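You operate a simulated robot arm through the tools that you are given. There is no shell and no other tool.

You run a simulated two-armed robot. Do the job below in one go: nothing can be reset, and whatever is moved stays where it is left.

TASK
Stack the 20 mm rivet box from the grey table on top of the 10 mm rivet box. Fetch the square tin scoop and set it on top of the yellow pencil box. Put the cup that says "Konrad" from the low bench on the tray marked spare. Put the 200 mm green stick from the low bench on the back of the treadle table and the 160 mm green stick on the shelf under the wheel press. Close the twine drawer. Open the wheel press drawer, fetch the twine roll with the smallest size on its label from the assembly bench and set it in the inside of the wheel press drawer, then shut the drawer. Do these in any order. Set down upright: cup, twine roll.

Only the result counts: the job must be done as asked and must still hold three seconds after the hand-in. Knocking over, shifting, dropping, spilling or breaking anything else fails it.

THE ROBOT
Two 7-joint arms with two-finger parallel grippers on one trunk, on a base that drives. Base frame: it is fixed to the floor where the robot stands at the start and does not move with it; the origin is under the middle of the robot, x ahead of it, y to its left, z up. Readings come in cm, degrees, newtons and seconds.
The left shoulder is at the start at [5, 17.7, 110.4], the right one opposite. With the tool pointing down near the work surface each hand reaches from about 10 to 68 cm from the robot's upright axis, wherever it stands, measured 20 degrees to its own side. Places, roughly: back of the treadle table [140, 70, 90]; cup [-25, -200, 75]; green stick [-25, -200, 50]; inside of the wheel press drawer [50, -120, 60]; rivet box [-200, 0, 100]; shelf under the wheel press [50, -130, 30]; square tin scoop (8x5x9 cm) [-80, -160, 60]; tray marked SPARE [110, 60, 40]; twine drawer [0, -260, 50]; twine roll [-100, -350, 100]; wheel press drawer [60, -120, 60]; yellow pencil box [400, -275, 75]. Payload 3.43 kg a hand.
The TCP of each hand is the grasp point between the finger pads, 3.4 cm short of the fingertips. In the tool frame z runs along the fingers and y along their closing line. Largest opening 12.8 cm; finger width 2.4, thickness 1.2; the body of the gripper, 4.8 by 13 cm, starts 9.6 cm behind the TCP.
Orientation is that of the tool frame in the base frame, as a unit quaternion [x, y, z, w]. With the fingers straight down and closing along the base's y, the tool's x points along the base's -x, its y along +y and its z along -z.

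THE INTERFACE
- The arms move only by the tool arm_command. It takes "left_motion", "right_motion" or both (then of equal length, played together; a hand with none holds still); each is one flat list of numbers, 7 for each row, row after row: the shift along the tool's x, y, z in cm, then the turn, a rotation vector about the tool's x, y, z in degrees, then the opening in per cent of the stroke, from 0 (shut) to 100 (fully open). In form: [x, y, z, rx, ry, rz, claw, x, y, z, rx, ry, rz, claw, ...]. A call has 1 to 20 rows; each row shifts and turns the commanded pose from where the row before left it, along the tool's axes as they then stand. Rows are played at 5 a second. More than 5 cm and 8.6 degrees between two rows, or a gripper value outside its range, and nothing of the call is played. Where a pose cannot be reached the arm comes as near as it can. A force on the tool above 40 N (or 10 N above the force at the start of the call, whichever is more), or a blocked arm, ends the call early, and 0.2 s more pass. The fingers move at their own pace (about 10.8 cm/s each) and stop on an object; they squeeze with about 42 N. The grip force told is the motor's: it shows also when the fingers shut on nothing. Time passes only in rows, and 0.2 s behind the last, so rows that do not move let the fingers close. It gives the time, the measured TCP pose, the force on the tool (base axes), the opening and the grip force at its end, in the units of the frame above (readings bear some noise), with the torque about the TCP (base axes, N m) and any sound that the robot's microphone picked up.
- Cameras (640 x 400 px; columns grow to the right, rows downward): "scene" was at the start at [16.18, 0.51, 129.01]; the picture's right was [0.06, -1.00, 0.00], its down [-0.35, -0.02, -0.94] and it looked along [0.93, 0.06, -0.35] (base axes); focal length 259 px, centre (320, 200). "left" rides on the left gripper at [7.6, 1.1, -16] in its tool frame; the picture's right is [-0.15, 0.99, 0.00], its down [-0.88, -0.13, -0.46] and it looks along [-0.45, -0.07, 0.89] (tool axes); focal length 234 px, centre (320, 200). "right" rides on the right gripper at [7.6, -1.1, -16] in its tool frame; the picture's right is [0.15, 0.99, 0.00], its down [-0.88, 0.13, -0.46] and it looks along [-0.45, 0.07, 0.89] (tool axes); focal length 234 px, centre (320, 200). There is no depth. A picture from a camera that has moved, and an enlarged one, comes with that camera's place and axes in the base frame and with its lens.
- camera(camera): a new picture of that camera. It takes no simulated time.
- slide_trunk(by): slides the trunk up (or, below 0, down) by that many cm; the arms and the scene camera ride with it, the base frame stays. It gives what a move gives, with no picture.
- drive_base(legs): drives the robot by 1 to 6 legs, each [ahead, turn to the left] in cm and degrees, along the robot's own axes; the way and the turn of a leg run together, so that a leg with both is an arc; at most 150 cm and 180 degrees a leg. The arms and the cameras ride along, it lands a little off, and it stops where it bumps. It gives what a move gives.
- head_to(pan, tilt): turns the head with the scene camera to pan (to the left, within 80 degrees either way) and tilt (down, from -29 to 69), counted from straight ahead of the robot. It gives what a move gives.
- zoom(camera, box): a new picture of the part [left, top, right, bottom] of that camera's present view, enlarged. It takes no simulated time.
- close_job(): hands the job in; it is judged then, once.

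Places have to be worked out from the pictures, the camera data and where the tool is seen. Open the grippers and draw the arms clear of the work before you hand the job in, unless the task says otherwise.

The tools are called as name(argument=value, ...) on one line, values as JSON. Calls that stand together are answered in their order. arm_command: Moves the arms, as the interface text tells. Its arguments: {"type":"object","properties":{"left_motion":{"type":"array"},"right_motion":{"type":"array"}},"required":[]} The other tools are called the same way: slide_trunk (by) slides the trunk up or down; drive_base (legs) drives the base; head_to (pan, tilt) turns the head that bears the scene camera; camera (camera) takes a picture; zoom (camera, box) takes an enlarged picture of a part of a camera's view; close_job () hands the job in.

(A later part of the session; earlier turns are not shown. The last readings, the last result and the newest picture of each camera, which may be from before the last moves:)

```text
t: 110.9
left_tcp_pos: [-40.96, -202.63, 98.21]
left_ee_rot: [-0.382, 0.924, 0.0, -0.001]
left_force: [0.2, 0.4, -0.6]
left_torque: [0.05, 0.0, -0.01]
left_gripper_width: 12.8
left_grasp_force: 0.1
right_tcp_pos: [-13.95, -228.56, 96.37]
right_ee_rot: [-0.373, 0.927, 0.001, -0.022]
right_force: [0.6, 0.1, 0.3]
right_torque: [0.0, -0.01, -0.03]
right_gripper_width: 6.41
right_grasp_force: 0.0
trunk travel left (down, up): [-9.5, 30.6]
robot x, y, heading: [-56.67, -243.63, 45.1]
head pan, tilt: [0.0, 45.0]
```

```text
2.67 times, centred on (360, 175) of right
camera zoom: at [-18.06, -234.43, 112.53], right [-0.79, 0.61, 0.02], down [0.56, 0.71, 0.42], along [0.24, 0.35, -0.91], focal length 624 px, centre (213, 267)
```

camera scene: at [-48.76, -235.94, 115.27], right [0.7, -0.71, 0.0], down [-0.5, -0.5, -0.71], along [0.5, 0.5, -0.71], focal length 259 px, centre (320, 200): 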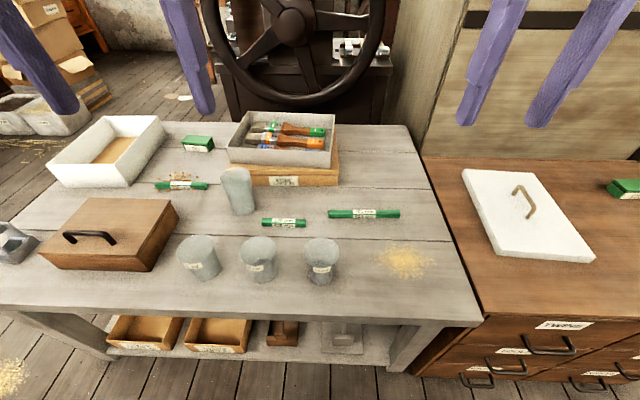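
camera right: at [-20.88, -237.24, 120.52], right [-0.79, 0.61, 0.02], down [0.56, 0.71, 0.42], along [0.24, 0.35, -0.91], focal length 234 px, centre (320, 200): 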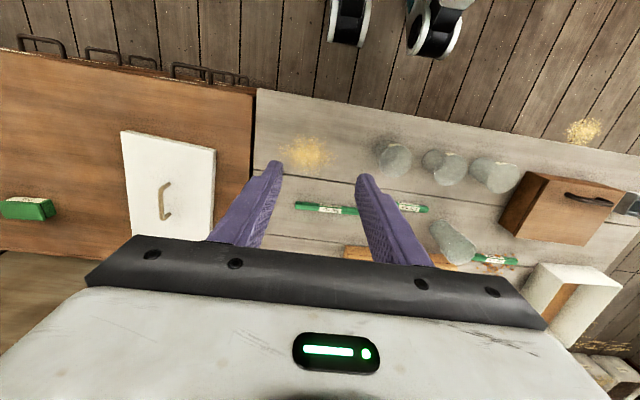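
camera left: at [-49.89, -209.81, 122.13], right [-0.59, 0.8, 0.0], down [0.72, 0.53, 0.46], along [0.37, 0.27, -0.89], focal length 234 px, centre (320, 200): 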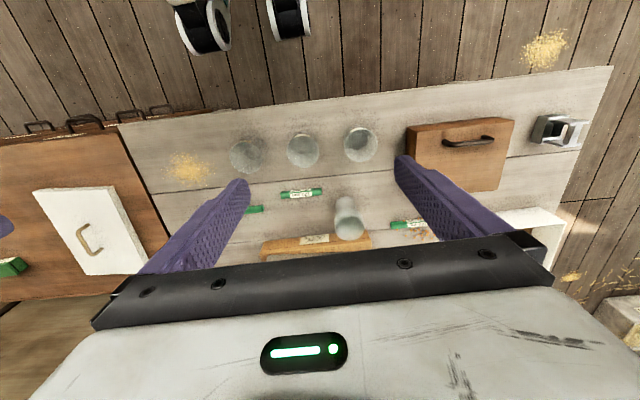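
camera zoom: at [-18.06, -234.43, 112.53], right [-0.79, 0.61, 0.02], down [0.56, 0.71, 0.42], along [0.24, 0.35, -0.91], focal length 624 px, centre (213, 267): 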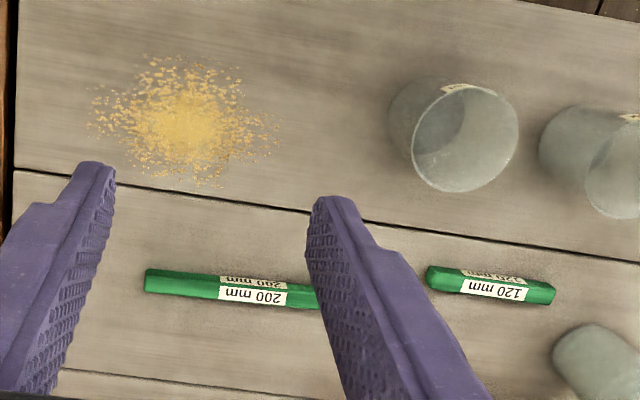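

The stick is about 1.6 cm square, centred at [-5.8,-210.7] (robot frame f=59.4, l=-12.7), bench top ≈60.5. I straighten the right hand, turn it 90° so the fingers close across the stick, and lower it part of the way.

arm_command(right_motion=[0, 0, 0, 1.07, -2.28, -1.26, 45, 0, 0, 0, 0, 0, 8.5, 45, 0, 0, 0, 0, 0, 8.5, 45, 0, 0, 0, 0, 0, 8.5, 45, 0, 0, 0, 0, 0, 8.5, 45, 0, 0, 0, 0, 0, 8.5, 45, 0, 0, 0, 0, 0, 8.5, 45, 0, 0, 0, 0, 0, 8.5, 45, 0, 0, 0, 0, 0, 8.5, 45, 0, 0, 0, 0, 0, 8.5, 45, 0, 0, 0, 0, 0, 8.5, 45, 0, 0, 0, 0, 0, 5, 45, 1.36, 1.9, 4.3, 0, 0, 0, 45, 1.36, 1.9, 4.3, 0, 0, 0, 45, 1.36, 1.9, 4.3, 0, 0, 0, 45, 1.36, 1.9, 4.3, 0, 0, 0, 45, 1.36, 1.9, 4.3, 0, 0, 0, 45])

camera(camera="right")

camera(camera="scene")

```text
t: 114.5
left_tcp_pos: [-41.04, -202.55, 98.16]
left_ee_rot: [-0.381, 0.924, -0.001, 0.0]
left_force: [0.0, 0.2, 1.3]
left_torque: [0.02, -0.01, 0.01]
left_gripper_width: 12.8
left_grasp_force: 0.2
right_tcp_pos: [-12.36, -217.06, 74.82]
right_ee_rot: [0.381, 0.925, 0.001, 0.001]
right_force: [0.3, -1.1, -0.4]
right_torque: [-0.01, 0.02, 0.0]
right_gripper_width: 5.8
right_grasp_force: 0.1
trunk travel left (down, up): [-9.5, 30.6]
robot x, y, heading: [-56.83, -243.87, 45.1]
head pan, tilt: [0.0, 45.0]
```

```text
taken
camera right: at [-18.55, -212.56, 90.66], right [0.59, 0.81, 0.0], down [0.72, -0.53, 0.46], along [0.37, -0.27, -0.89], focal length 234 px, centre (320, 200)
```

right: 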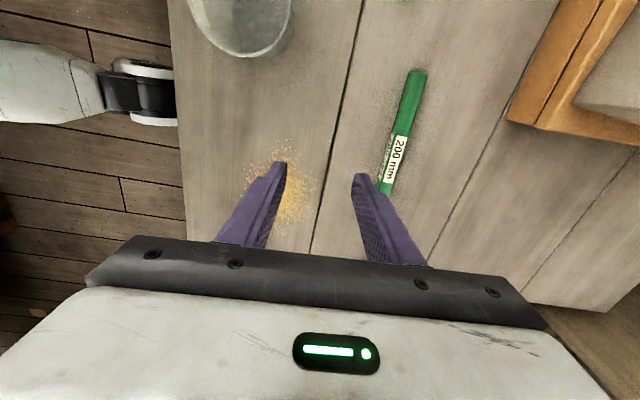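

```text
taken
camera scene: at [-45.93, -233.12, 107.27], right [0.71, -0.71, 0.0], down [-0.5, -0.5, -0.71], along [0.5, 0.5, -0.71], focal length 259 px, centre (320, 200)
```

scene: 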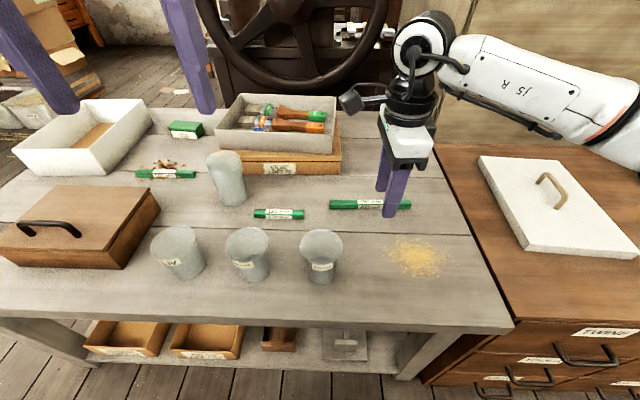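

The stick shows directly ahead of the fingers. I move 9.4 cm forward over it and lower to z≈66.

arm_command(right_motion=[0, 4.7, 0, 0, 0, 0, 45, 0, 4.65, 0, 0, 0, 0, 45, 0, 0, 3, 0, 0, 0, 45, 0, 0, 3, 0, 0, 0, 45, 0, 0, 2.5, 0, 0, 0, 45])

camera(camera="right")

zoom(camera="scene", box=[300, 130, 460, 230])

```text
t: 115.7
left_tcp_pos: [-41.04, -202.5, 98.11]
left_ee_rot: [-0.382, 0.924, 0.001, 0.0]
left_force: [0.3, -0.1, 0.6]
left_torque: [-0.01, -0.01, -0.02]
left_gripper_width: 12.79
left_grasp_force: 0.0
right_tcp_pos: [-5.39, -210.32, 66.26]
right_ee_rot: [0.381, 0.924, 0.001, 0.0]
right_force: [0.5, 0.1, 0.4]
right_torque: [0.03, 0.01, 0.01]
right_gripper_width: 5.75
right_grasp_force: 0.0
trunk travel left (down, up): [-9.5, 30.6]
robot x, y, heading: [-56.65, -243.73, 45.0]
head pan, tilt: [0.0, 45.0]
```

```text
taken
camera right: at [-11.51, -205.79, 82.22], right [0.59, 0.8, 0.0], down [0.72, -0.53, 0.46], along [0.37, -0.27, -0.89], focal length 234 px, centre (320, 200)
```

right: 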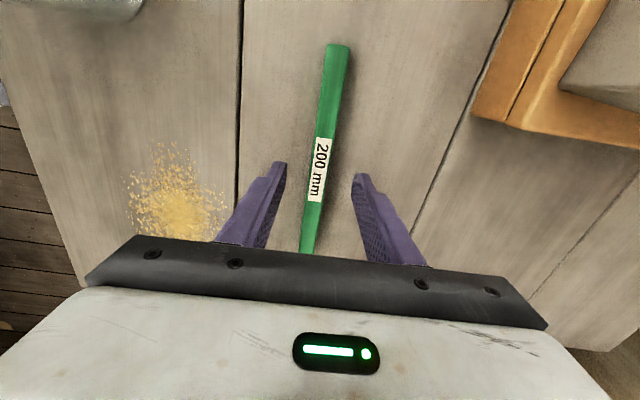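

```text
4.00 times, centred on (380, 180) of scene
camera zoom: at [-45.93, -233.12, 107.27], right [0.71, -0.71, 0.0], down [-0.5, -0.5, -0.71], along [0.5, 0.5, -0.71], focal length 1037 px, centre (80, 280)
```

zoom: 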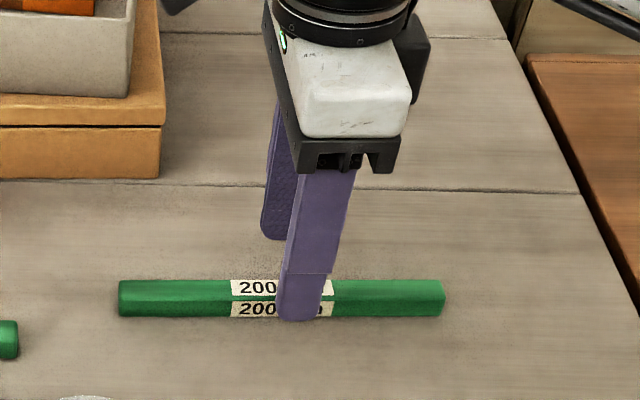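

The stick lies between the fingers at its label. I lower 1.8 cm, close, and lift a little to check the grip.

arm_command(right_motion=[0, 0, 0.9, 0, 0, 0, 45, 0, 0, 0.9, 0, 0, 0, 45, 0, 0, 0, 0, 0, 0, 10, 0, 0, 0, 0, 0, 0, 0, 0, 0, 0, 0, 0, 0, 0, 0, 0, 0, 0, 0, 0, 0])

camera(camera="right")

```text
t: 117.1
left_tcp_pos: [-41.18, -202.46, 98.24]
left_ee_rot: [-0.382, 0.924, 0.0, 0.0]
left_force: [0.1, -0.6, -0.1]
left_torque: [-0.01, -0.02, 0.02]
left_gripper_width: 12.78
left_grasp_force: 0.2
right_tcp_pos: [-5.34, -210.33, 64.55]
right_ee_rot: [0.38, 0.925, 0.0, 0.002]
right_force: [-0.2, 0.4, 0.5]
right_torque: [-0.05, -0.01, -0.03]
right_gripper_width: 1.67
right_grasp_force: 41.3
trunk travel left (down, up): [-9.5, 30.6]
robot x, y, heading: [-56.44, -243.48, 45.0]
head pan, tilt: [0.0, 45.0]
```

```text
taken
camera right: at [-11.61, -205.85, 80.46], right [0.59, 0.8, 0.0], down [0.72, -0.53, 0.46], along [0.37, -0.27, -0.89], focal length 234 px, centre (320, 200)
```

right: 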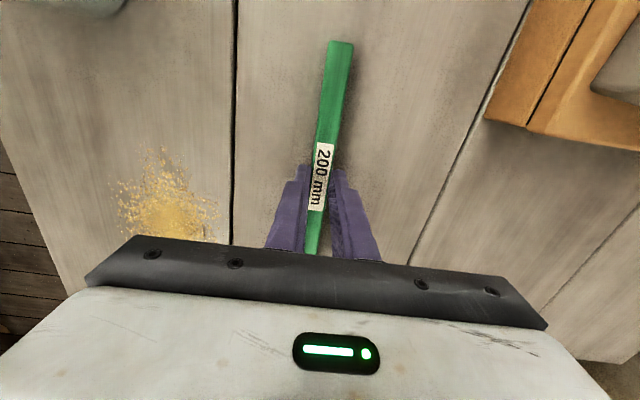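

Grip holds at 1.67 cm with 41 N. I lift the stick straight up and draw it back to my right side, clear of the cups.

arm_command(right_motion=[0, 0, -3, 0, 0, 0, 0, 0, 0, -4.5, 0, 0, 0, 0, 0, 0, -4.5, 0, 0, 0, 0, -2, -4, -4, 0, 0, 0, 0, -2, -4, -4, 0, 0, 0, 0, -2, -4, -4, 0, 0, 0, 0, -2, -4, -4, 0, 0, 0, 0, -2, -4, -4, 0, 0, 0, 0])

camera(camera="scene")

camera(camera="left")

```text
refused: row 4 steps farther than a row can; nothing moved
```

```text
taken
camera scene: at [-45.93, -233.12, 107.27], right [0.71, -0.71, 0.0], down [-0.5, -0.5, -0.71], along [0.5, 0.5, -0.71], focal length 259 px, centre (320, 200)
```

scene: 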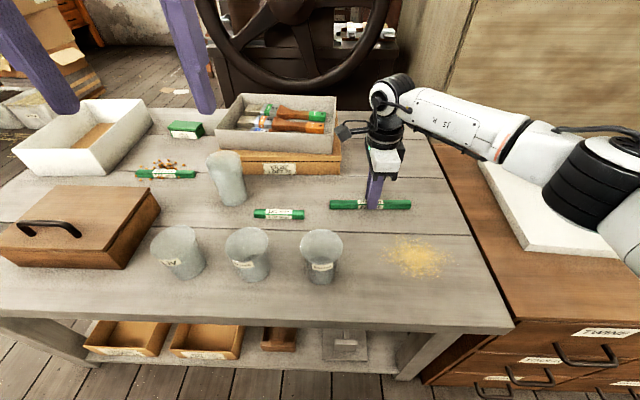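

```text
taken
camera left: at [-47.06, -207.0, 114.13], right [-0.59, 0.8, 0.0], down [0.72, 0.53, 0.46], along [0.37, 0.27, -0.89], focal length 234 px, centre (320, 200)
```

left: 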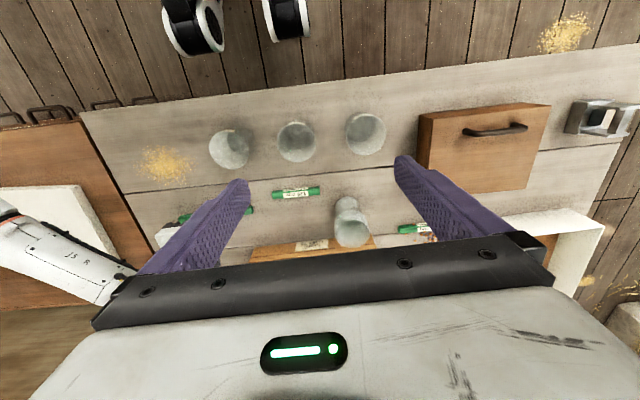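

That step was over 5 cm per row; I redo the lift with shorter rows.

arm_command(right_motion=[0, 0, -3, 0, 0, 0, 0, 0, 0, -4.5, 0, 0, 0, 0, 0, 0, -4.5, 0, 0, 0, 0, -1.5, -3.2, -3.2, 0, 0, 0, 0, -1.5, -3.2, -3.2, 0, 0, 0, 0, -1.5, -3.2, -3.2, 0, 0, 0, 0, -1.5, -3.2, -3.2, 0, 0, 0, 0, -1.5, -3.2, -3.2, 0, 0, 0, 0, -1.5, -3.2, -3.2, 0, 0, 0, 0])

camera(camera="scene")

camera(camera="left")

```text
t: 119.1
left_tcp_pos: [-41.08, -202.33, 98.09]
left_ee_rot: [-0.381, 0.924, -0.001, 0.0]
left_force: [0.9, 0.6, 0.0]
left_torque: [0.0, -0.03, 0.0]
left_gripper_width: 12.8
left_grasp_force: 0.1
right_tcp_pos: [-12.71, -230.57, 95.67]
right_ee_rot: [0.381, 0.925, 0.001, 0.001]
right_force: [0.6, 0.7, -0.5]
right_torque: [0.0, -0.03, -0.03]
right_gripper_width: 1.67
right_grasp_force: 41.8
trunk travel left (down, up): [-9.5, 30.6]
robot x, y, heading: [-56.79, -243.81, 45.0]
head pan, tilt: [0.0, 45.0]
```

```text
taken
camera scene: at [-45.94, -233.13, 107.27], right [0.71, -0.71, 0.0], down [-0.5, -0.5, -0.71], along [0.5, 0.5, -0.71], focal length 259 px, centre (320, 200)
```

scene: 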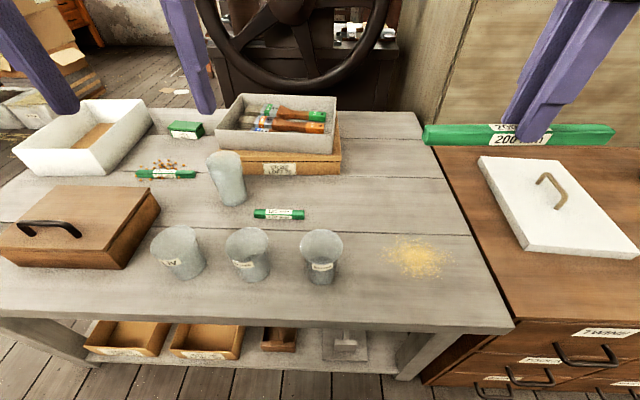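

```text
taken
camera left: at [-47.08, -207.02, 114.14], right [-0.59, 0.8, 0.0], down [0.72, 0.53, 0.46], along [0.37, 0.27, -0.89], focal length 234 px, centre (320, 200)
```

left: 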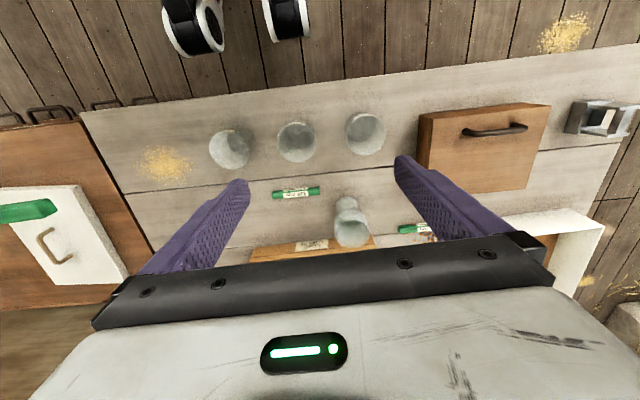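

The stick is held firmly. Now the left hand moves over Konrad's cup (robot frame f≈41.8, l≈0), opening 80%, and lowers to just above the rim for a check.

arm_command(left_motion=[-0.4, -4.6, 0, 0, 0, 0, 80, -0.4, -4.6, 0, 0, 0, 0, 80, -0.4, -4.6, 0, 0, 0, 0, 80, -0.4, -4.6, 0, 0, 0, 0, 80, 0, 0, 4.5, 0, 0, 0, 80, 0, 0, 4.5, 0, 0, 0, 80, 0, 0, 4, 0, 0, 0, 80, 0, 0, 4, 0, 0, 0, 80])

camera(camera="left")

camera(camera="scene")

```text
t: 120.9
left_tcp_pos: [-26.8, -214.6, 81.08]
left_ee_rot: [-0.383, 0.924, -0.001, 0.001]
left_force: [0.1, 0.1, -0.3]
left_torque: [0.02, 0.01, 0.01]
left_gripper_width: 10.24
left_grasp_force: 0.0
right_tcp_pos: [-12.53, -230.52, 95.59]
right_ee_rot: [0.381, 0.925, 0.001, 0.0]
right_force: [-0.5, 0.0, -0.7]
right_torque: [-0.02, 0.01, 0.02]
right_gripper_width: 1.68
right_grasp_force: 42.3
trunk travel left (down, up): [-9.5, 30.6]
robot x, y, heading: [-56.48, -243.8, 44.7]
head pan, tilt: [0.0, 45.0]
```

```text
taken
camera left: at [-32.84, -219.1, 97.15], right [-0.6, 0.8, 0.0], down [0.71, 0.53, 0.46], along [0.37, 0.27, -0.89], focal length 234 px, centre (320, 200)
```

left: 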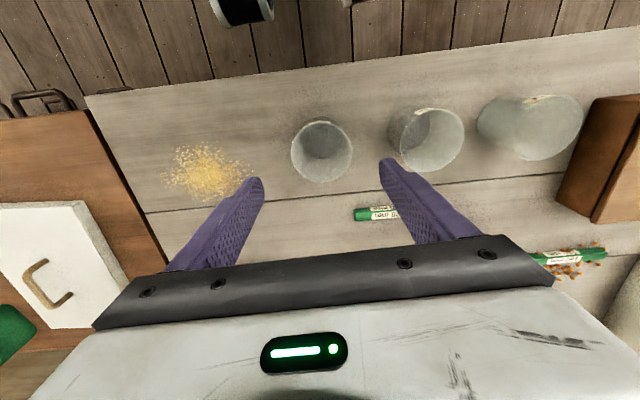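

```text
taken
camera scene: at [-45.93, -233.12, 107.27], right [0.71, -0.71, 0.0], down [-0.5, -0.5, -0.71], along [0.5, 0.5, -0.71], focal length 259 px, centre (320, 200)
```

scene: 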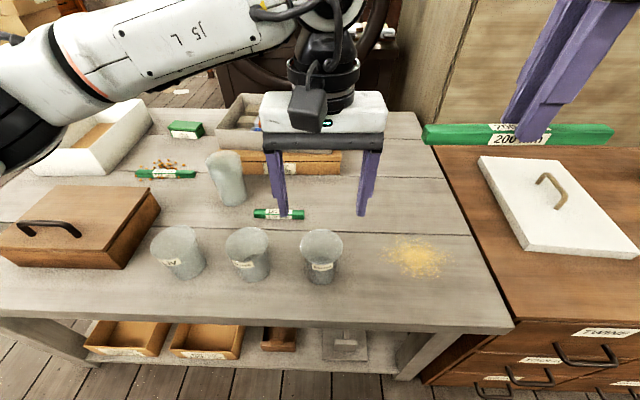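

The cup is centred between the fingers. I lower to z≈65.5 and close on it.

arm_command(left_motion=[0, 0, 4.5, 0, 0, 0, 80, 0, 0, 4.5, 0, 0, 0, 80, 0, 0, 4, 0, 0, 0, 80, 0, 0, 2.5, 0, 0, 0, 80, 0, 0, 0, 0, 0, 0, 50, 0, 0, 0, 0, 0, 0, 30, 0, 0, 0, 0, 0, 0, 30])

camera(camera="left")

zoom(camera="scene", box=[220, 130, 460, 300])

```text
t: 122.5
left_tcp_pos: [-26.77, -214.48, 65.71]
left_ee_rot: [-0.382, 0.924, 0.0, 0.0]
left_force: [-0.4, 0.4, -0.7]
left_torque: [0.02, -0.03, -0.04]
left_gripper_width: 7.53
left_grasp_force: 41.8
right_tcp_pos: [-12.54, -230.52, 95.75]
right_ee_rot: [0.381, 0.925, 0.001, 0.0]
right_force: [0.6, -0.5, -0.2]
right_torque: [0.01, -0.05, 0.0]
right_gripper_width: 1.67
right_grasp_force: 42.1
trunk travel left (down, up): [-9.5, 30.6]
robot x, y, heading: [-56.84, -243.37, 44.8]
head pan, tilt: [0.0, 45.0]
```

```text
taken
camera left: at [-32.8, -218.97, 81.76], right [-0.59, 0.8, 0.0], down [0.72, 0.53, 0.46], along [0.37, 0.27, -0.89], focal length 234 px, centre (320, 200)
```

left: 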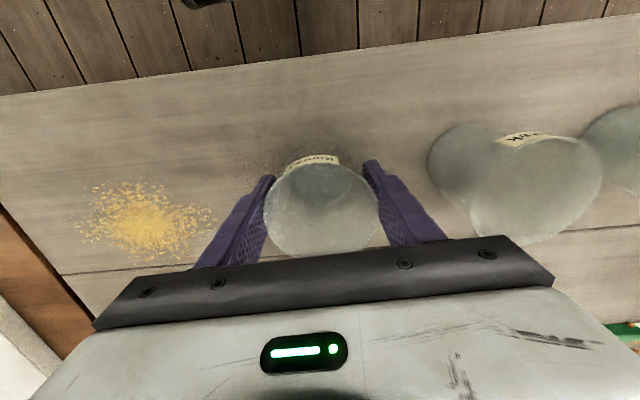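

```text
2.35 times, centred on (340, 215) of scene
camera zoom: at [-45.93, -233.12, 107.27], right [0.71, -0.71, 0.0], down [-0.5, -0.5, -0.71], along [0.5, 0.5, -0.71], focal length 610 px, centre (273, 165)
```

zoom: 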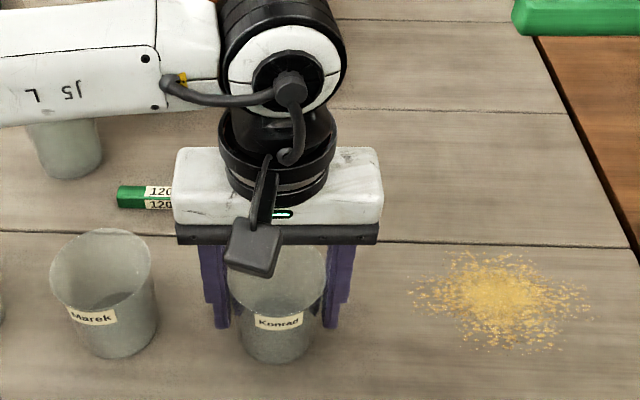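

Konrad's cup is gripped at 7.5 cm near its rim. I lift it straight up and bring it back to the left side.

arm_command(left_motion=[0, 0, -2, 0, 0, 0, 30, 0, 0, -4.5, 0, 0, 0, 30, 0, 0, -4.5, 0, 0, 0, 30, 0, 0, -4.5, 0, 0, 0, 30, 0, 0, -4.5, 0, 0, 0, 30, 0, 0, -4.5, 0, 0, 0, 30, 0, 0, -4.5, 0, 0, 0, 30, 0, 0, -4.5, 0, 0, 0, 30, 0, 4.5, 0, 0, 0, 0, 30, 0, 4.5, 0, 0, 0, 0, 30, 0, 4.5, 0, 0, 0, 0, 30, 0, 4.5, 0, 0, 0, 0, 30])

slide_trunk(by=18)

camera(camera="scene")

```text
t: 125.1
left_tcp_pos: [-39.74, -201.53, 99.04]
left_ee_rot: [-0.382, 0.924, -0.001, 0.001]
left_force: [-0.3, 0.4, -0.5]
left_torque: [0.02, -0.05, 0.0]
left_gripper_width: 7.48
left_grasp_force: 42.0
right_tcp_pos: [-12.56, -230.52, 95.65]
right_ee_rot: [0.382, 0.924, 0.0, 0.001]
right_force: [-0.6, -0.8, 0.1]
right_torque: [0.04, 0.01, -0.01]
right_gripper_width: 1.64
right_grasp_force: 41.5
trunk travel left (down, up): [-9.5, 30.6]
robot x, y, heading: [-56.56, -243.57, 44.9]
head pan, tilt: [0.0, 45.0]
```

```text
t: 127.1
left_tcp_pos: [-39.85, -201.67, 117.04]
left_ee_rot: [-0.382, 0.924, -0.001, -0.001]
left_force: [0.8, 0.8, 0.0]
left_torque: [0.02, 0.04, 0.01]
left_gripper_width: 7.52
left_grasp_force: 41.8
right_tcp_pos: [-12.65, -230.43, 113.65]
right_ee_rot: [0.381, 0.924, 0.001, 0.0]
right_force: [-0.4, -0.4, 0.4]
right_torque: [0.01, -0.03, -0.01]
right_gripper_width: 1.66
right_grasp_force: 41.5
trunk travel left (down, up): [-27.5, 12.6]
robot x, y, heading: [-56.42, -243.33, 45.1]
head pan, tilt: [0.0, 45.0]
```

```text
taken
camera scene: at [-45.92, -233.11, 125.26], right [0.71, -0.71, 0.0], down [-0.5, -0.5, -0.71], along [0.5, 0.5, -0.71], focal length 259 px, centre (320, 200)
```

scene: 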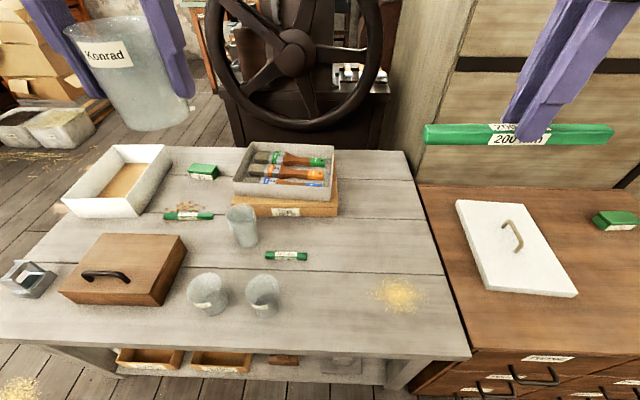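

Both items are held. I back off, turn, drive out of the corridor and up toward the treadle table near the start spot.

drive_base(legs=[[-8, 0], [0, 90], [135, 0], [0, -90], [150, 0]])

head_to(pan=0, tilt=25)

camera(camera="scene")

```text
t: 149.0
left_tcp_pos: [-37.68, -1.69, 117.03]
left_ee_rot: [-0.402, 0.915, -0.001, 0.0]
left_force: [0.7, -0.3, 0.0]
left_torque: [-0.02, 0.01, 0.01]
left_gripper_width: 7.49
left_grasp_force: 41.9
right_tcp_pos: [-9.37, -29.34, 113.65]
right_ee_rot: [0.362, 0.932, 0.001, 0.001]
right_force: [0.9, 0.0, -0.8]
right_torque: [-0.03, 0.01, 0.02]
right_gripper_width: 1.67
right_grasp_force: 41.7
trunk travel left (down, up): [-27.5, 12.6]
robot x, y, heading: [-52.7, -44.34, 47.2]
head pan, tilt: [0.0, 45.0]
```

```text
t: 149.8
left_tcp_pos: [-37.72, -1.64, 117.11]
left_ee_rot: [-0.402, 0.916, 0.0, -0.001]
left_force: [-0.1, 0.5, 0.0]
left_torque: [0.02, 0.02, -0.01]
left_gripper_width: 7.47
left_grasp_force: 42.6
right_tcp_pos: [-9.51, -29.32, 113.49]
right_ee_rot: [0.361, 0.933, 0.0, 0.001]
right_force: [0.4, 0.6, -0.8]
right_torque: [0.02, 0.02, -0.05]
right_gripper_width: 1.66
right_grasp_force: 41.4
trunk travel left (down, up): [-27.5, 12.6]
robot x, y, heading: [-52.65, -44.36, 47.6]
head pan, tilt: [0.0, 25.0]
```

```text
taken
camera scene: at [-41.85, -32.59, 128.32], right [0.74, -0.68, 0.0], down [-0.29, -0.31, -0.91], along [0.61, 0.67, -0.42], focal length 259 px, centre (320, 200)
```

scene: 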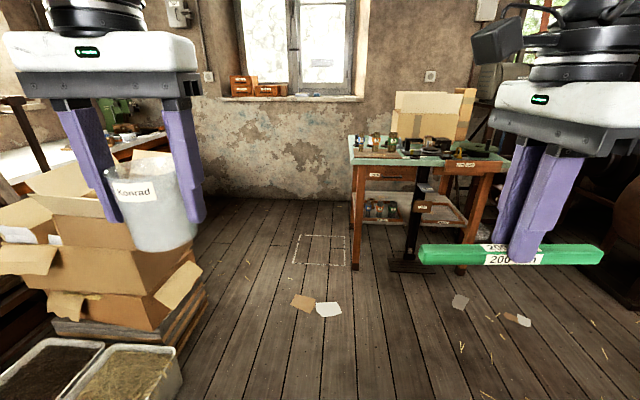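

The treadle table stands at 45°, its front edge from about (82,64) to (135,9). I drive to a viewing spot ~80 cm in front of it.

drive_base(legs=[[0, -35], [106, 0], [0, 33]])

head_to(pan=0, tilt=35)

camera(camera="scene")

zoom(camera="scene", box=[200, 60, 440, 210])

zoom(camera="scene", box=[200, 180, 440, 330])

```text
t: 158.6
left_tcp_pos: [68.4, 21.78, 117.12]
left_ee_rot: [-0.389, 0.921, -0.001, 0.0]
left_force: [-0.1, -0.6, -1.2]
left_torque: [-0.03, -0.02, 0.03]
left_gripper_width: 7.49
left_grasp_force: 41.9
right_tcp_pos: [95.92, -6.78, 113.63]
right_ee_rot: [0.374, 0.927, 0.001, 0.001]
right_force: [-0.1, -0.2, 0.0]
right_torque: [-0.02, -0.01, 0.03]
right_gripper_width: 1.64
right_grasp_force: 41.9
trunk travel left (down, up): [-27.5, 12.6]
robot x, y, heading: [52.22, -20.58, 45.8]
head pan, tilt: [0.0, 25.0]
```

```text
t: 159.3
left_tcp_pos: [68.38, 21.64, 117.08]
left_ee_rot: [-0.389, 0.921, 0.0, 0.001]
left_force: [-1.1, -0.1, 0.1]
left_torque: [-0.02, -0.01, 0.01]
left_gripper_width: 7.46
left_grasp_force: 42.0
right_tcp_pos: [95.97, -6.64, 113.5]
right_ee_rot: [0.374, 0.927, 0.001, 0.0]
right_force: [0.0, 0.7, -1.0]
right_torque: [0.01, 0.02, -0.02]
right_gripper_width: 1.65
right_grasp_force: 41.9
trunk travel left (down, up): [-27.5, 12.6]
robot x, y, heading: [52.13, -20.62, 45.8]
head pan, tilt: [0.0, 35.0]
```

```text
taken
camera scene: at [63.16, -9.31, 126.75], right [0.72, -0.7, 0.0], down [-0.4, -0.41, -0.82], along [0.57, 0.59, -0.57], focal length 259 px, centre (320, 200)
```

scene: 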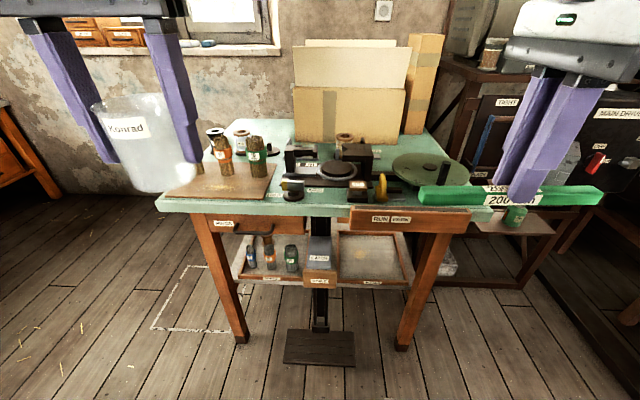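

```text
2.67 times, centred on (320, 135) of scene
camera zoom: at [63.16, -9.31, 126.75], right [0.72, -0.7, 0.0], down [-0.4, -0.41, -0.82], along [0.57, 0.59, -0.57], focal length 691 px, centre (320, 373)
```

zoom: 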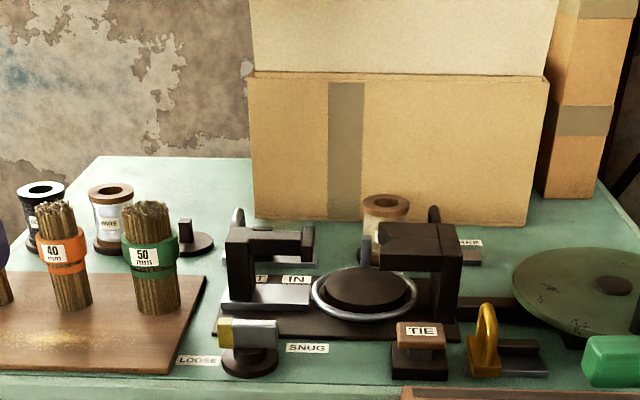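

```text
2.67 times, centred on (320, 255) of scene
camera zoom: at [63.16, -9.31, 126.75], right [0.72, -0.7, 0.0], down [-0.4, -0.41, -0.82], along [0.57, 0.59, -0.57], focal length 691 px, centre (320, 53)
```

zoom: 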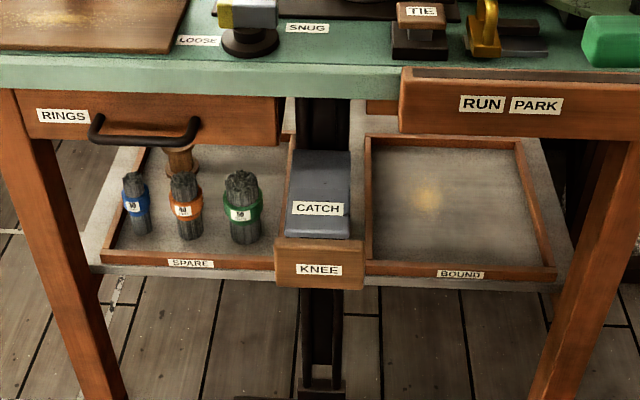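

The SPARE tray is the left lower tray, holding three bundles, under the table top (~z 84). I lower the trunk to look under the table and find free room in the tray.

slide_trunk(by=-27)

head_to(pan=5, tilt=35)

camera(camera="scene")

zoom(camera="scene", box=[200, 140, 400, 265])

```text
t: 162.1
left_tcp_pos: [68.41, 21.76, 90.09]
left_ee_rot: [-0.39, 0.921, 0.0, 0.0]
left_force: [0.0, -0.6, -0.2]
left_torque: [0.03, 0.01, -0.02]
left_gripper_width: 7.47
left_grasp_force: 42.1
right_tcp_pos: [95.85, -6.68, 86.55]
right_ee_rot: [0.375, 0.927, 0.001, 0.0]
right_force: [-0.5, 0.8, -0.4]
right_torque: [0.02, -0.01, -0.03]
right_gripper_width: 1.66
right_grasp_force: 42.5
trunk travel left (down, up): [-0.5, 39.6]
robot x, y, heading: [51.88, -20.62, 45.8]
head pan, tilt: [0.0, 35.0]
```

```text
t: 162.7
left_tcp_pos: [68.4, 21.73, 90.1]
left_ee_rot: [-0.389, 0.921, 0.0, 0.0]
left_force: [0.2, 0.0, -0.7]
left_torque: [-0.02, 0.02, 0.02]
left_gripper_width: 7.45
left_grasp_force: 42.0
right_tcp_pos: [95.83, -6.62, 86.63]
right_ee_rot: [0.374, 0.927, 0.001, 0.001]
right_force: [0.2, 0.5, 0.4]
right_torque: [-0.01, -0.04, 0.0]
right_gripper_width: 1.69
right_grasp_force: 41.7
trunk travel left (down, up): [-0.5, 39.6]
robot x, y, heading: [52.28, -20.39, 45.8]
head pan, tilt: [5.0, 35.0]
```

```text
taken
camera scene: at [62.59, -8.8, 99.75], right [0.77, -0.63, 0.0], down [-0.36, -0.44, -0.82], along [0.52, 0.63, -0.57], focal length 259 px, centre (320, 200)
```

scene: 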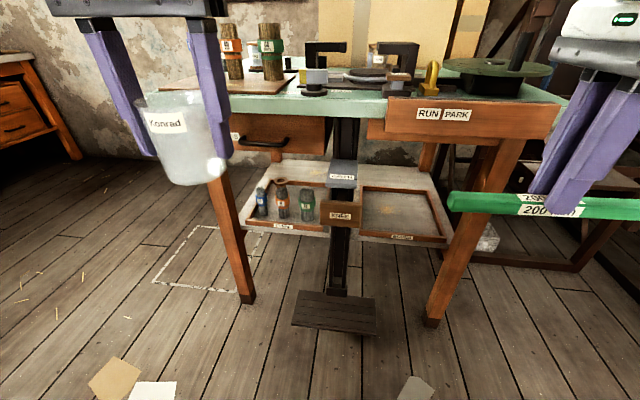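

```text
3.20 times, centred on (300, 202) of scene
camera zoom: at [62.59, -8.8, 99.75], right [0.77, -0.63, 0.0], down [-0.36, -0.44, -0.82], along [0.52, 0.63, -0.57], focal length 830 px, centre (384, 192)
```

zoom: 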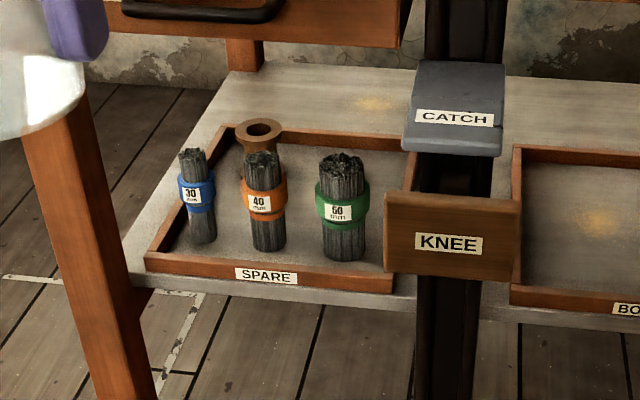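

The SPARE tray sits at z≈40 under a drawer (bottom z≈72); bundles stand in front, and free space is behind/right. The cup will need a tilted side grip. First I look at the table top from above for the stick's place and a spot for regrasping.

slide_trunk(by=39)

head_to(pan=0, tilt=35)

camera(camera="scene")

zoom(camera="scene", box=[160, 70, 400, 220])

zoom(camera="scene", box=[340, 70, 580, 220])

```text
t: 166.5
left_tcp_pos: [68.45, 21.78, 129.03]
left_ee_rot: [-0.388, 0.922, 0.001, 0.0]
left_force: [-0.3, -0.2, 0.2]
left_torque: [-0.01, 0.0, 0.0]
left_gripper_width: 7.46
left_grasp_force: 41.9
right_tcp_pos: [95.91, -6.64, 125.52]
right_ee_rot: [0.374, 0.927, 0.001, 0.001]
right_force: [0.1, 0.9, 0.0]
right_torque: [0.04, -0.01, 0.01]
right_gripper_width: 1.66
right_grasp_force: 42.3
trunk travel left (down, up): [-39.5, 0.6]
robot x, y, heading: [52.14, -20.36, 45.9]
head pan, tilt: [5.0, 35.0]
```

```text
t: 167.2
left_tcp_pos: [68.46, 21.73, 129.04]
left_ee_rot: [-0.389, 0.921, -0.001, 0.0]
left_force: [0.6, -0.5, -0.3]
left_torque: [0.02, 0.0, -0.02]
left_gripper_width: 7.48
left_grasp_force: 41.6
right_tcp_pos: [95.75, -6.69, 125.62]
right_ee_rot: [0.375, 0.927, 0.001, 0.001]
right_force: [0.2, 0.9, -0.3]
right_torque: [0.01, 0.0, 0.0]
right_gripper_width: 1.64
right_grasp_force: 41.8
trunk travel left (down, up): [-39.5, 0.6]
robot x, y, heading: [52.04, -20.09, 46.0]
head pan, tilt: [0.0, 35.0]
```

```text
taken
camera scene: at [63.16, -9.3, 138.75], right [0.72, -0.7, 0.0], down [-0.4, -0.41, -0.82], along [0.57, 0.59, -0.57], focal length 259 px, centre (320, 200)
```

scene: 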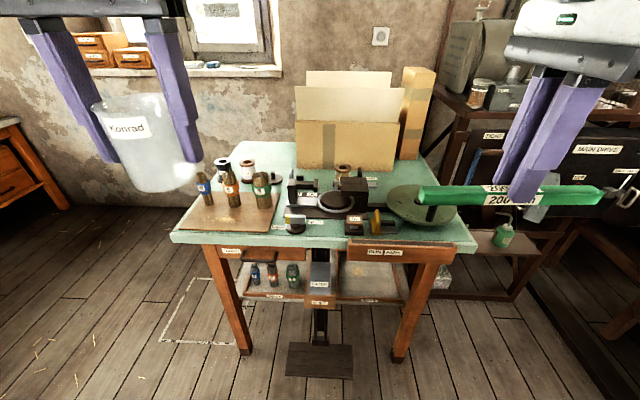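

```text
2.67 times, centred on (280, 145) of scene
camera zoom: at [63.16, -9.3, 138.75], right [0.72, -0.7, 0.0], down [-0.4, -0.41, -0.82], along [0.57, 0.59, -0.57], focal length 691 px, centre (427, 347)
```

zoom: 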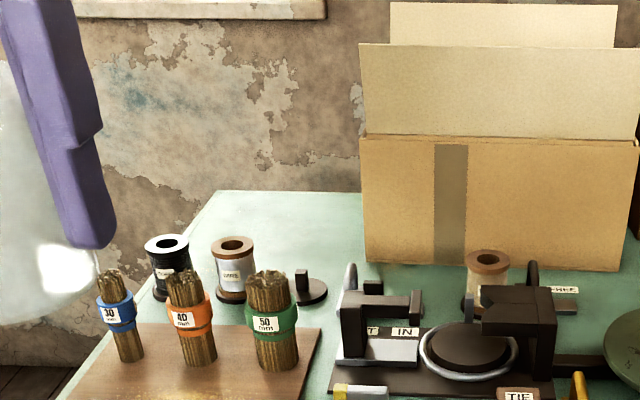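

```text
2.67 times, centred on (460, 145) of scene
camera zoom: at [63.16, -9.3, 138.75], right [0.72, -0.7, 0.0], down [-0.4, -0.41, -0.82], along [0.57, 0.59, -0.57], focal length 691 px, centre (-53, 347)
```

zoom: 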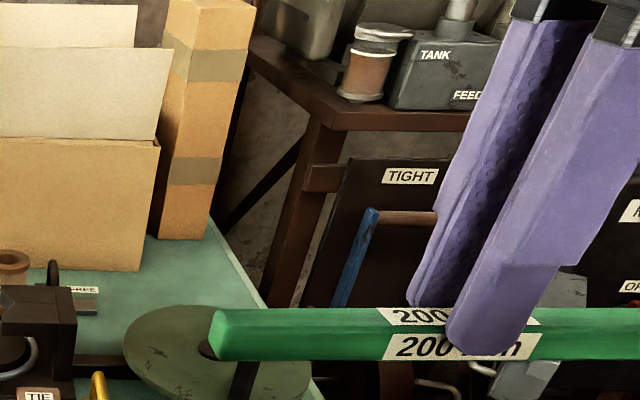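

The free spot at the back-left of the top and the SPARE tray are both best reached from the table's left end, where a floor square is taped. I drive around the corner to stand there facing the table's left side.

drive_base(legs=[[0, 64.4], [91.8, 0], [0, -65.4]])

head_to(pan=-10, tilt=30)

camera(camera="scene")

```text
t: 177.7
left_tcp_pos: [37.3, 108.19, 129.2]
left_ee_rot: [-0.384, 0.923, 0.0, 0.0]
left_force: [0.5, 0.3, 0.4]
left_torque: [0.0, 0.02, -0.01]
left_gripper_width: 7.26
left_grasp_force: 41.7
right_tcp_pos: [64.42, 79.44, 125.74]
right_ee_rot: [0.381, 0.925, 0.001, 0.001]
right_force: [-0.8, 0.8, -0.8]
right_torque: [0.01, 0.0, 0.0]
right_gripper_width: 1.67
right_grasp_force: 42.4
trunk travel left (down, up): [-39.5, 0.6]
robot x, y, heading: [20.44, 66.19, 45.0]
head pan, tilt: [0.0, 35.0]
```

```text
t: 178.4
left_tcp_pos: [37.33, 108.23, 129.2]
left_ee_rot: [-0.384, 0.924, 0.0, 0.0]
left_force: [0.0, 0.4, -0.7]
left_torque: [0.01, -0.01, 0.02]
left_gripper_width: 7.24
left_grasp_force: 42.3
right_tcp_pos: [64.45, 79.45, 125.62]
right_ee_rot: [0.38, 0.925, 0.001, 0.002]
right_force: [0.8, -0.3, -1.2]
right_torque: [-0.02, 0.01, 0.01]
right_gripper_width: 1.67
right_grasp_force: 42.7
trunk travel left (down, up): [-39.5, 0.6]
robot x, y, heading: [20.6, 66.37, 45.1]
head pan, tilt: [-10.0, 30.0]
```

```text
taken
camera scene: at [32.81, 76.2, 139.53], right [0.57, -0.82, 0.0], down [-0.41, -0.29, -0.87], along [0.71, 0.5, -0.5], focal length 259 px, centre (320, 200)
```

scene: 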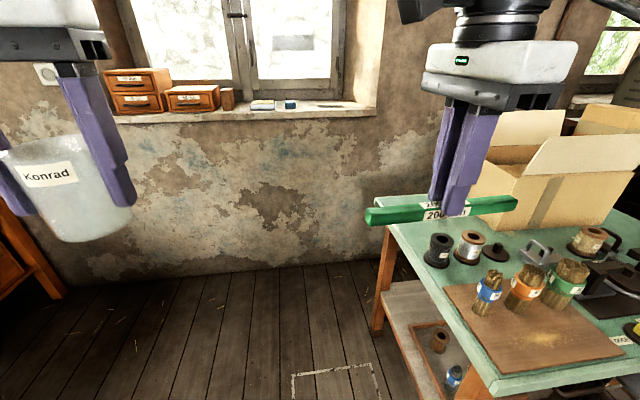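

The left grip width changed slightly (7.48→7.25 cm), so I check the cup's pose in the hand.

zoom(camera="scene", box=[0, 50, 200, 260])

camera(camera="left")

```text
1.90 times, centred on (100, 155) of scene
camera zoom: at [32.81, 76.2, 139.53], right [0.57, -0.82, 0.0], down [-0.41, -0.29, -0.87], along [0.71, 0.5, -0.5], focal length 494 px, centre (739, 286)
```

zoom: 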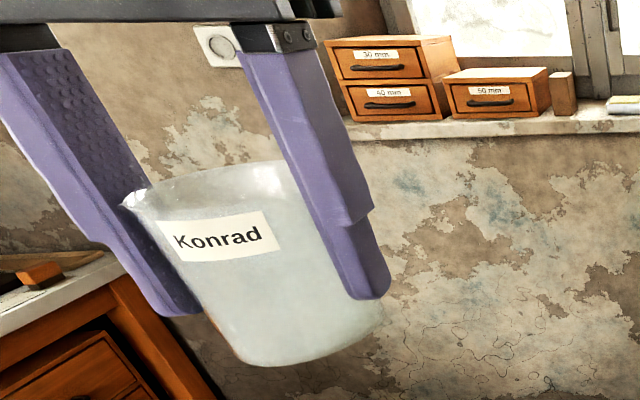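

```text
taken
camera left: at [31.25, 103.69, 145.11], right [-0.6, 0.8, 0.0], down [0.71, 0.53, 0.46], along [0.37, 0.27, -0.89], focal length 234 px, centre (320, 200)
```

left: 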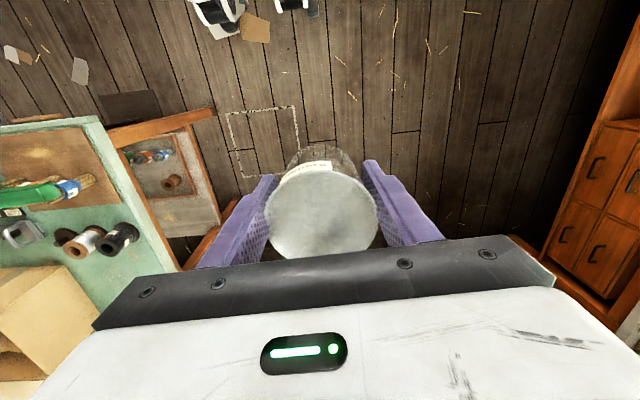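

The cup still looks upright and firmly held. I continue along the table's left end and turn to face it.

drive_base(legs=[[88, 0], [0, -91.8]])

head_to(pan=0, tilt=45)

camera(camera="scene")

camera(camera="right")

camera(camera="left")

```text
t: 186.8
left_tcp_pos: [122.34, 106.71, 129.21]
left_ee_rot: [0.409, 0.912, 0.0, 0.0]
left_force: [-0.2, 0.5, -0.1]
left_torque: [0.0, -0.02, 0.0]
left_gripper_width: 7.17
left_grasp_force: 42.1
right_tcp_pos: [92.03, 81.22, 125.6]
right_ee_rot: [0.934, 0.357, 0.0, 0.0]
right_force: [0.2, 0.3, -0.3]
right_torque: [0.04, 0.03, -0.01]
right_gripper_width: 1.69
right_grasp_force: 42.1
trunk travel left (down, up): [-39.5, 0.6]
robot x, y, heading: [81.3, 126.16, -48.4]
head pan, tilt: [-10.0, 30.0]
```

```text
t: 187.6
left_tcp_pos: [122.25, 106.6, 129.06]
left_ee_rot: [0.409, 0.912, 0.001, 0.0]
left_force: [0.0, 0.2, -0.5]
left_torque: [-0.02, 0.02, -0.02]
left_gripper_width: 7.14
left_grasp_force: 42.1
right_tcp_pos: [92.05, 81.19, 125.5]
right_ee_rot: [0.934, 0.358, 0.0, 0.001]
right_force: [-0.4, -0.1, -0.2]
right_torque: [-0.02, 0.03, 0.02]
right_gripper_width: 1.65
right_grasp_force: 42.4
trunk travel left (down, up): [-39.5, 0.6]
robot x, y, heading: [81.56, 125.59, -48.4]
head pan, tilt: [0.0, 45.0]
```

```text
taken
camera scene: at [91.18, 114.39, 137.27], right [-0.75, -0.66, 0.0], down [-0.47, 0.53, -0.71], along [0.47, -0.53, -0.71], focal length 259 px, centre (320, 200)
```

scene: 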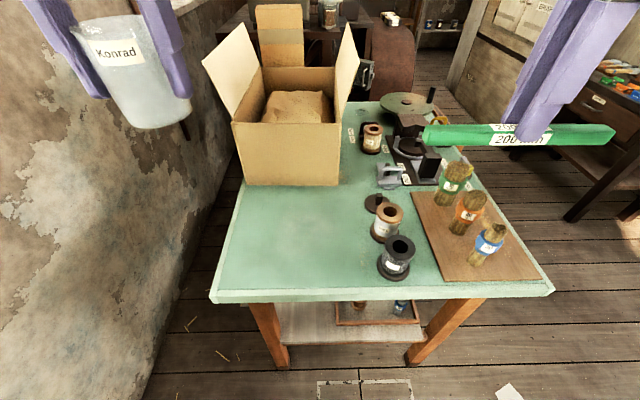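

```text
taken
camera right: at [96.8, 87.17, 141.54], right [0.77, -0.64, 0.0], down [-0.57, -0.68, 0.46], along [-0.29, -0.35, -0.89], focal length 234 px, centre (320, 200)
```

right: 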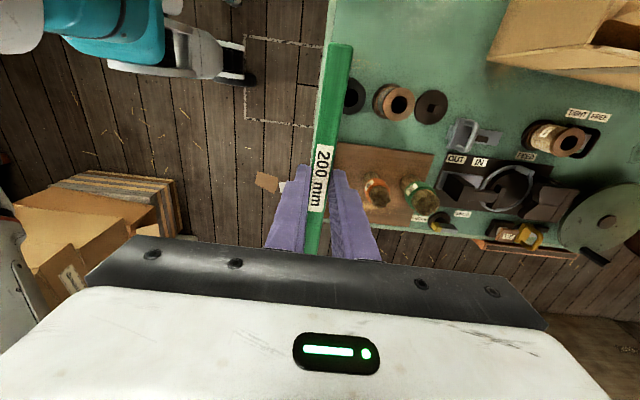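

```text
taken
camera left: at [118.19, 113.09, 145.12], right [0.84, 0.55, 0.0], down [0.49, -0.74, 0.46], along [0.25, -0.38, -0.89], focal length 234 px, centre (320, 200)
```

left: 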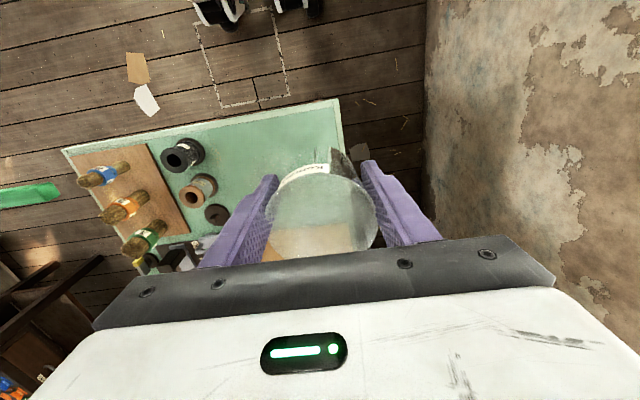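

The cup's width reading keeps creeping (7.14), so I look at its tilt and will set it down soon on the free back-left area of the table.

zoom(camera="left", box=[230, 110, 430, 270])

head_to(pan=30, tilt=20)

camera(camera="scene")

```text
2.50 times, centred on (330, 190) of left
camera zoom: at [118.19, 113.09, 145.12], right [0.84, 0.55, 0.0], down [0.49, -0.74, 0.46], along [0.25, -0.38, -0.89], focal length 585 px, centre (295, 225)
```

zoom: 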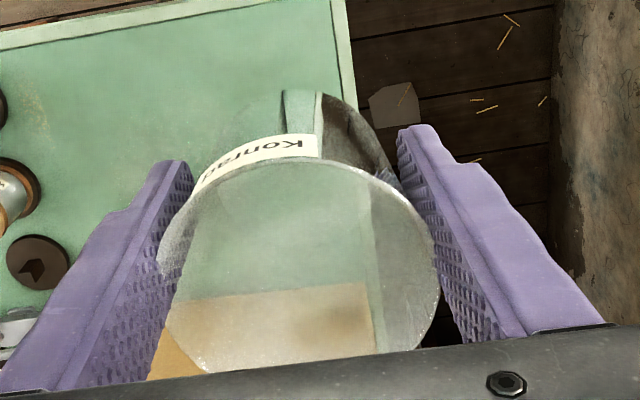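

```text
t: 188.5
left_tcp_pos: [122.26, 106.59, 129.06]
left_ee_rot: [0.409, 0.912, -0.001, 0.0]
left_force: [0.4, 0.2, -0.4]
left_torque: [0.02, 0.0, -0.04]
left_gripper_width: 7.11
left_grasp_force: 41.9
right_tcp_pos: [91.98, 81.31, 125.51]
right_ee_rot: [0.934, 0.358, 0.0, 0.002]
right_force: [-0.5, -0.6, -0.4]
right_torque: [0.0, -0.02, -0.01]
right_gripper_width: 1.68
right_grasp_force: 42.0
trunk travel left (down, up): [-39.5, 0.6]
robot x, y, heading: [81.17, 125.74, -48.5]
head pan, tilt: [30.0, 20.0]
```

```text
taken
camera scene: at [94.62, 117.52, 141.13], right [-0.32, -0.95, 0.0], down [-0.33, 0.11, -0.94], along [0.89, -0.3, -0.34], focal length 259 px, centre (320, 200)
```

scene: 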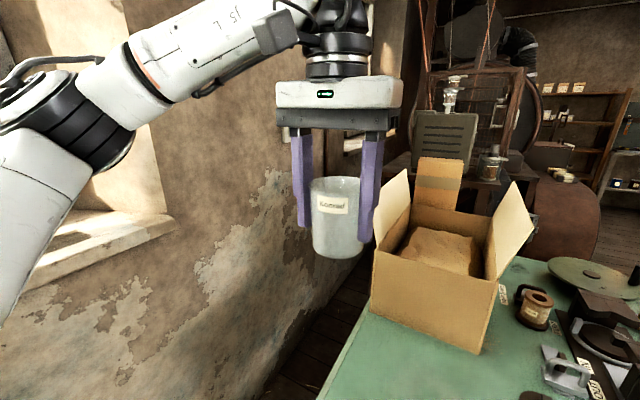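

I zoom on the cup hanging in the left hand to judge any tilt.

zoom(camera="scene", box=[260, 110, 420, 270])

```text
2.50 times, centred on (340, 190) of scene
camera zoom: at [94.62, 117.52, 141.13], right [-0.32, -0.95, 0.0], down [-0.33, 0.11, -0.94], along [0.89, -0.3, -0.34], focal length 648 px, centre (270, 225)
```

zoom: 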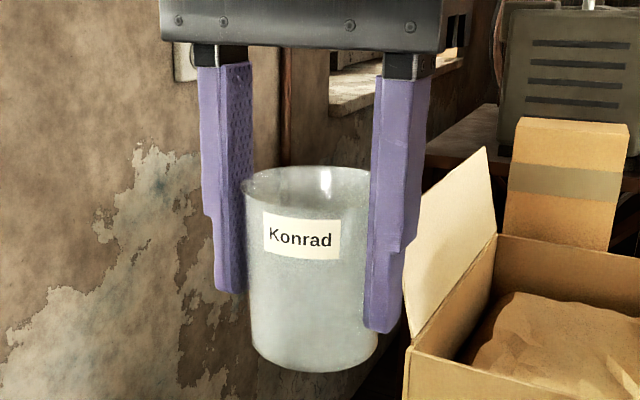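

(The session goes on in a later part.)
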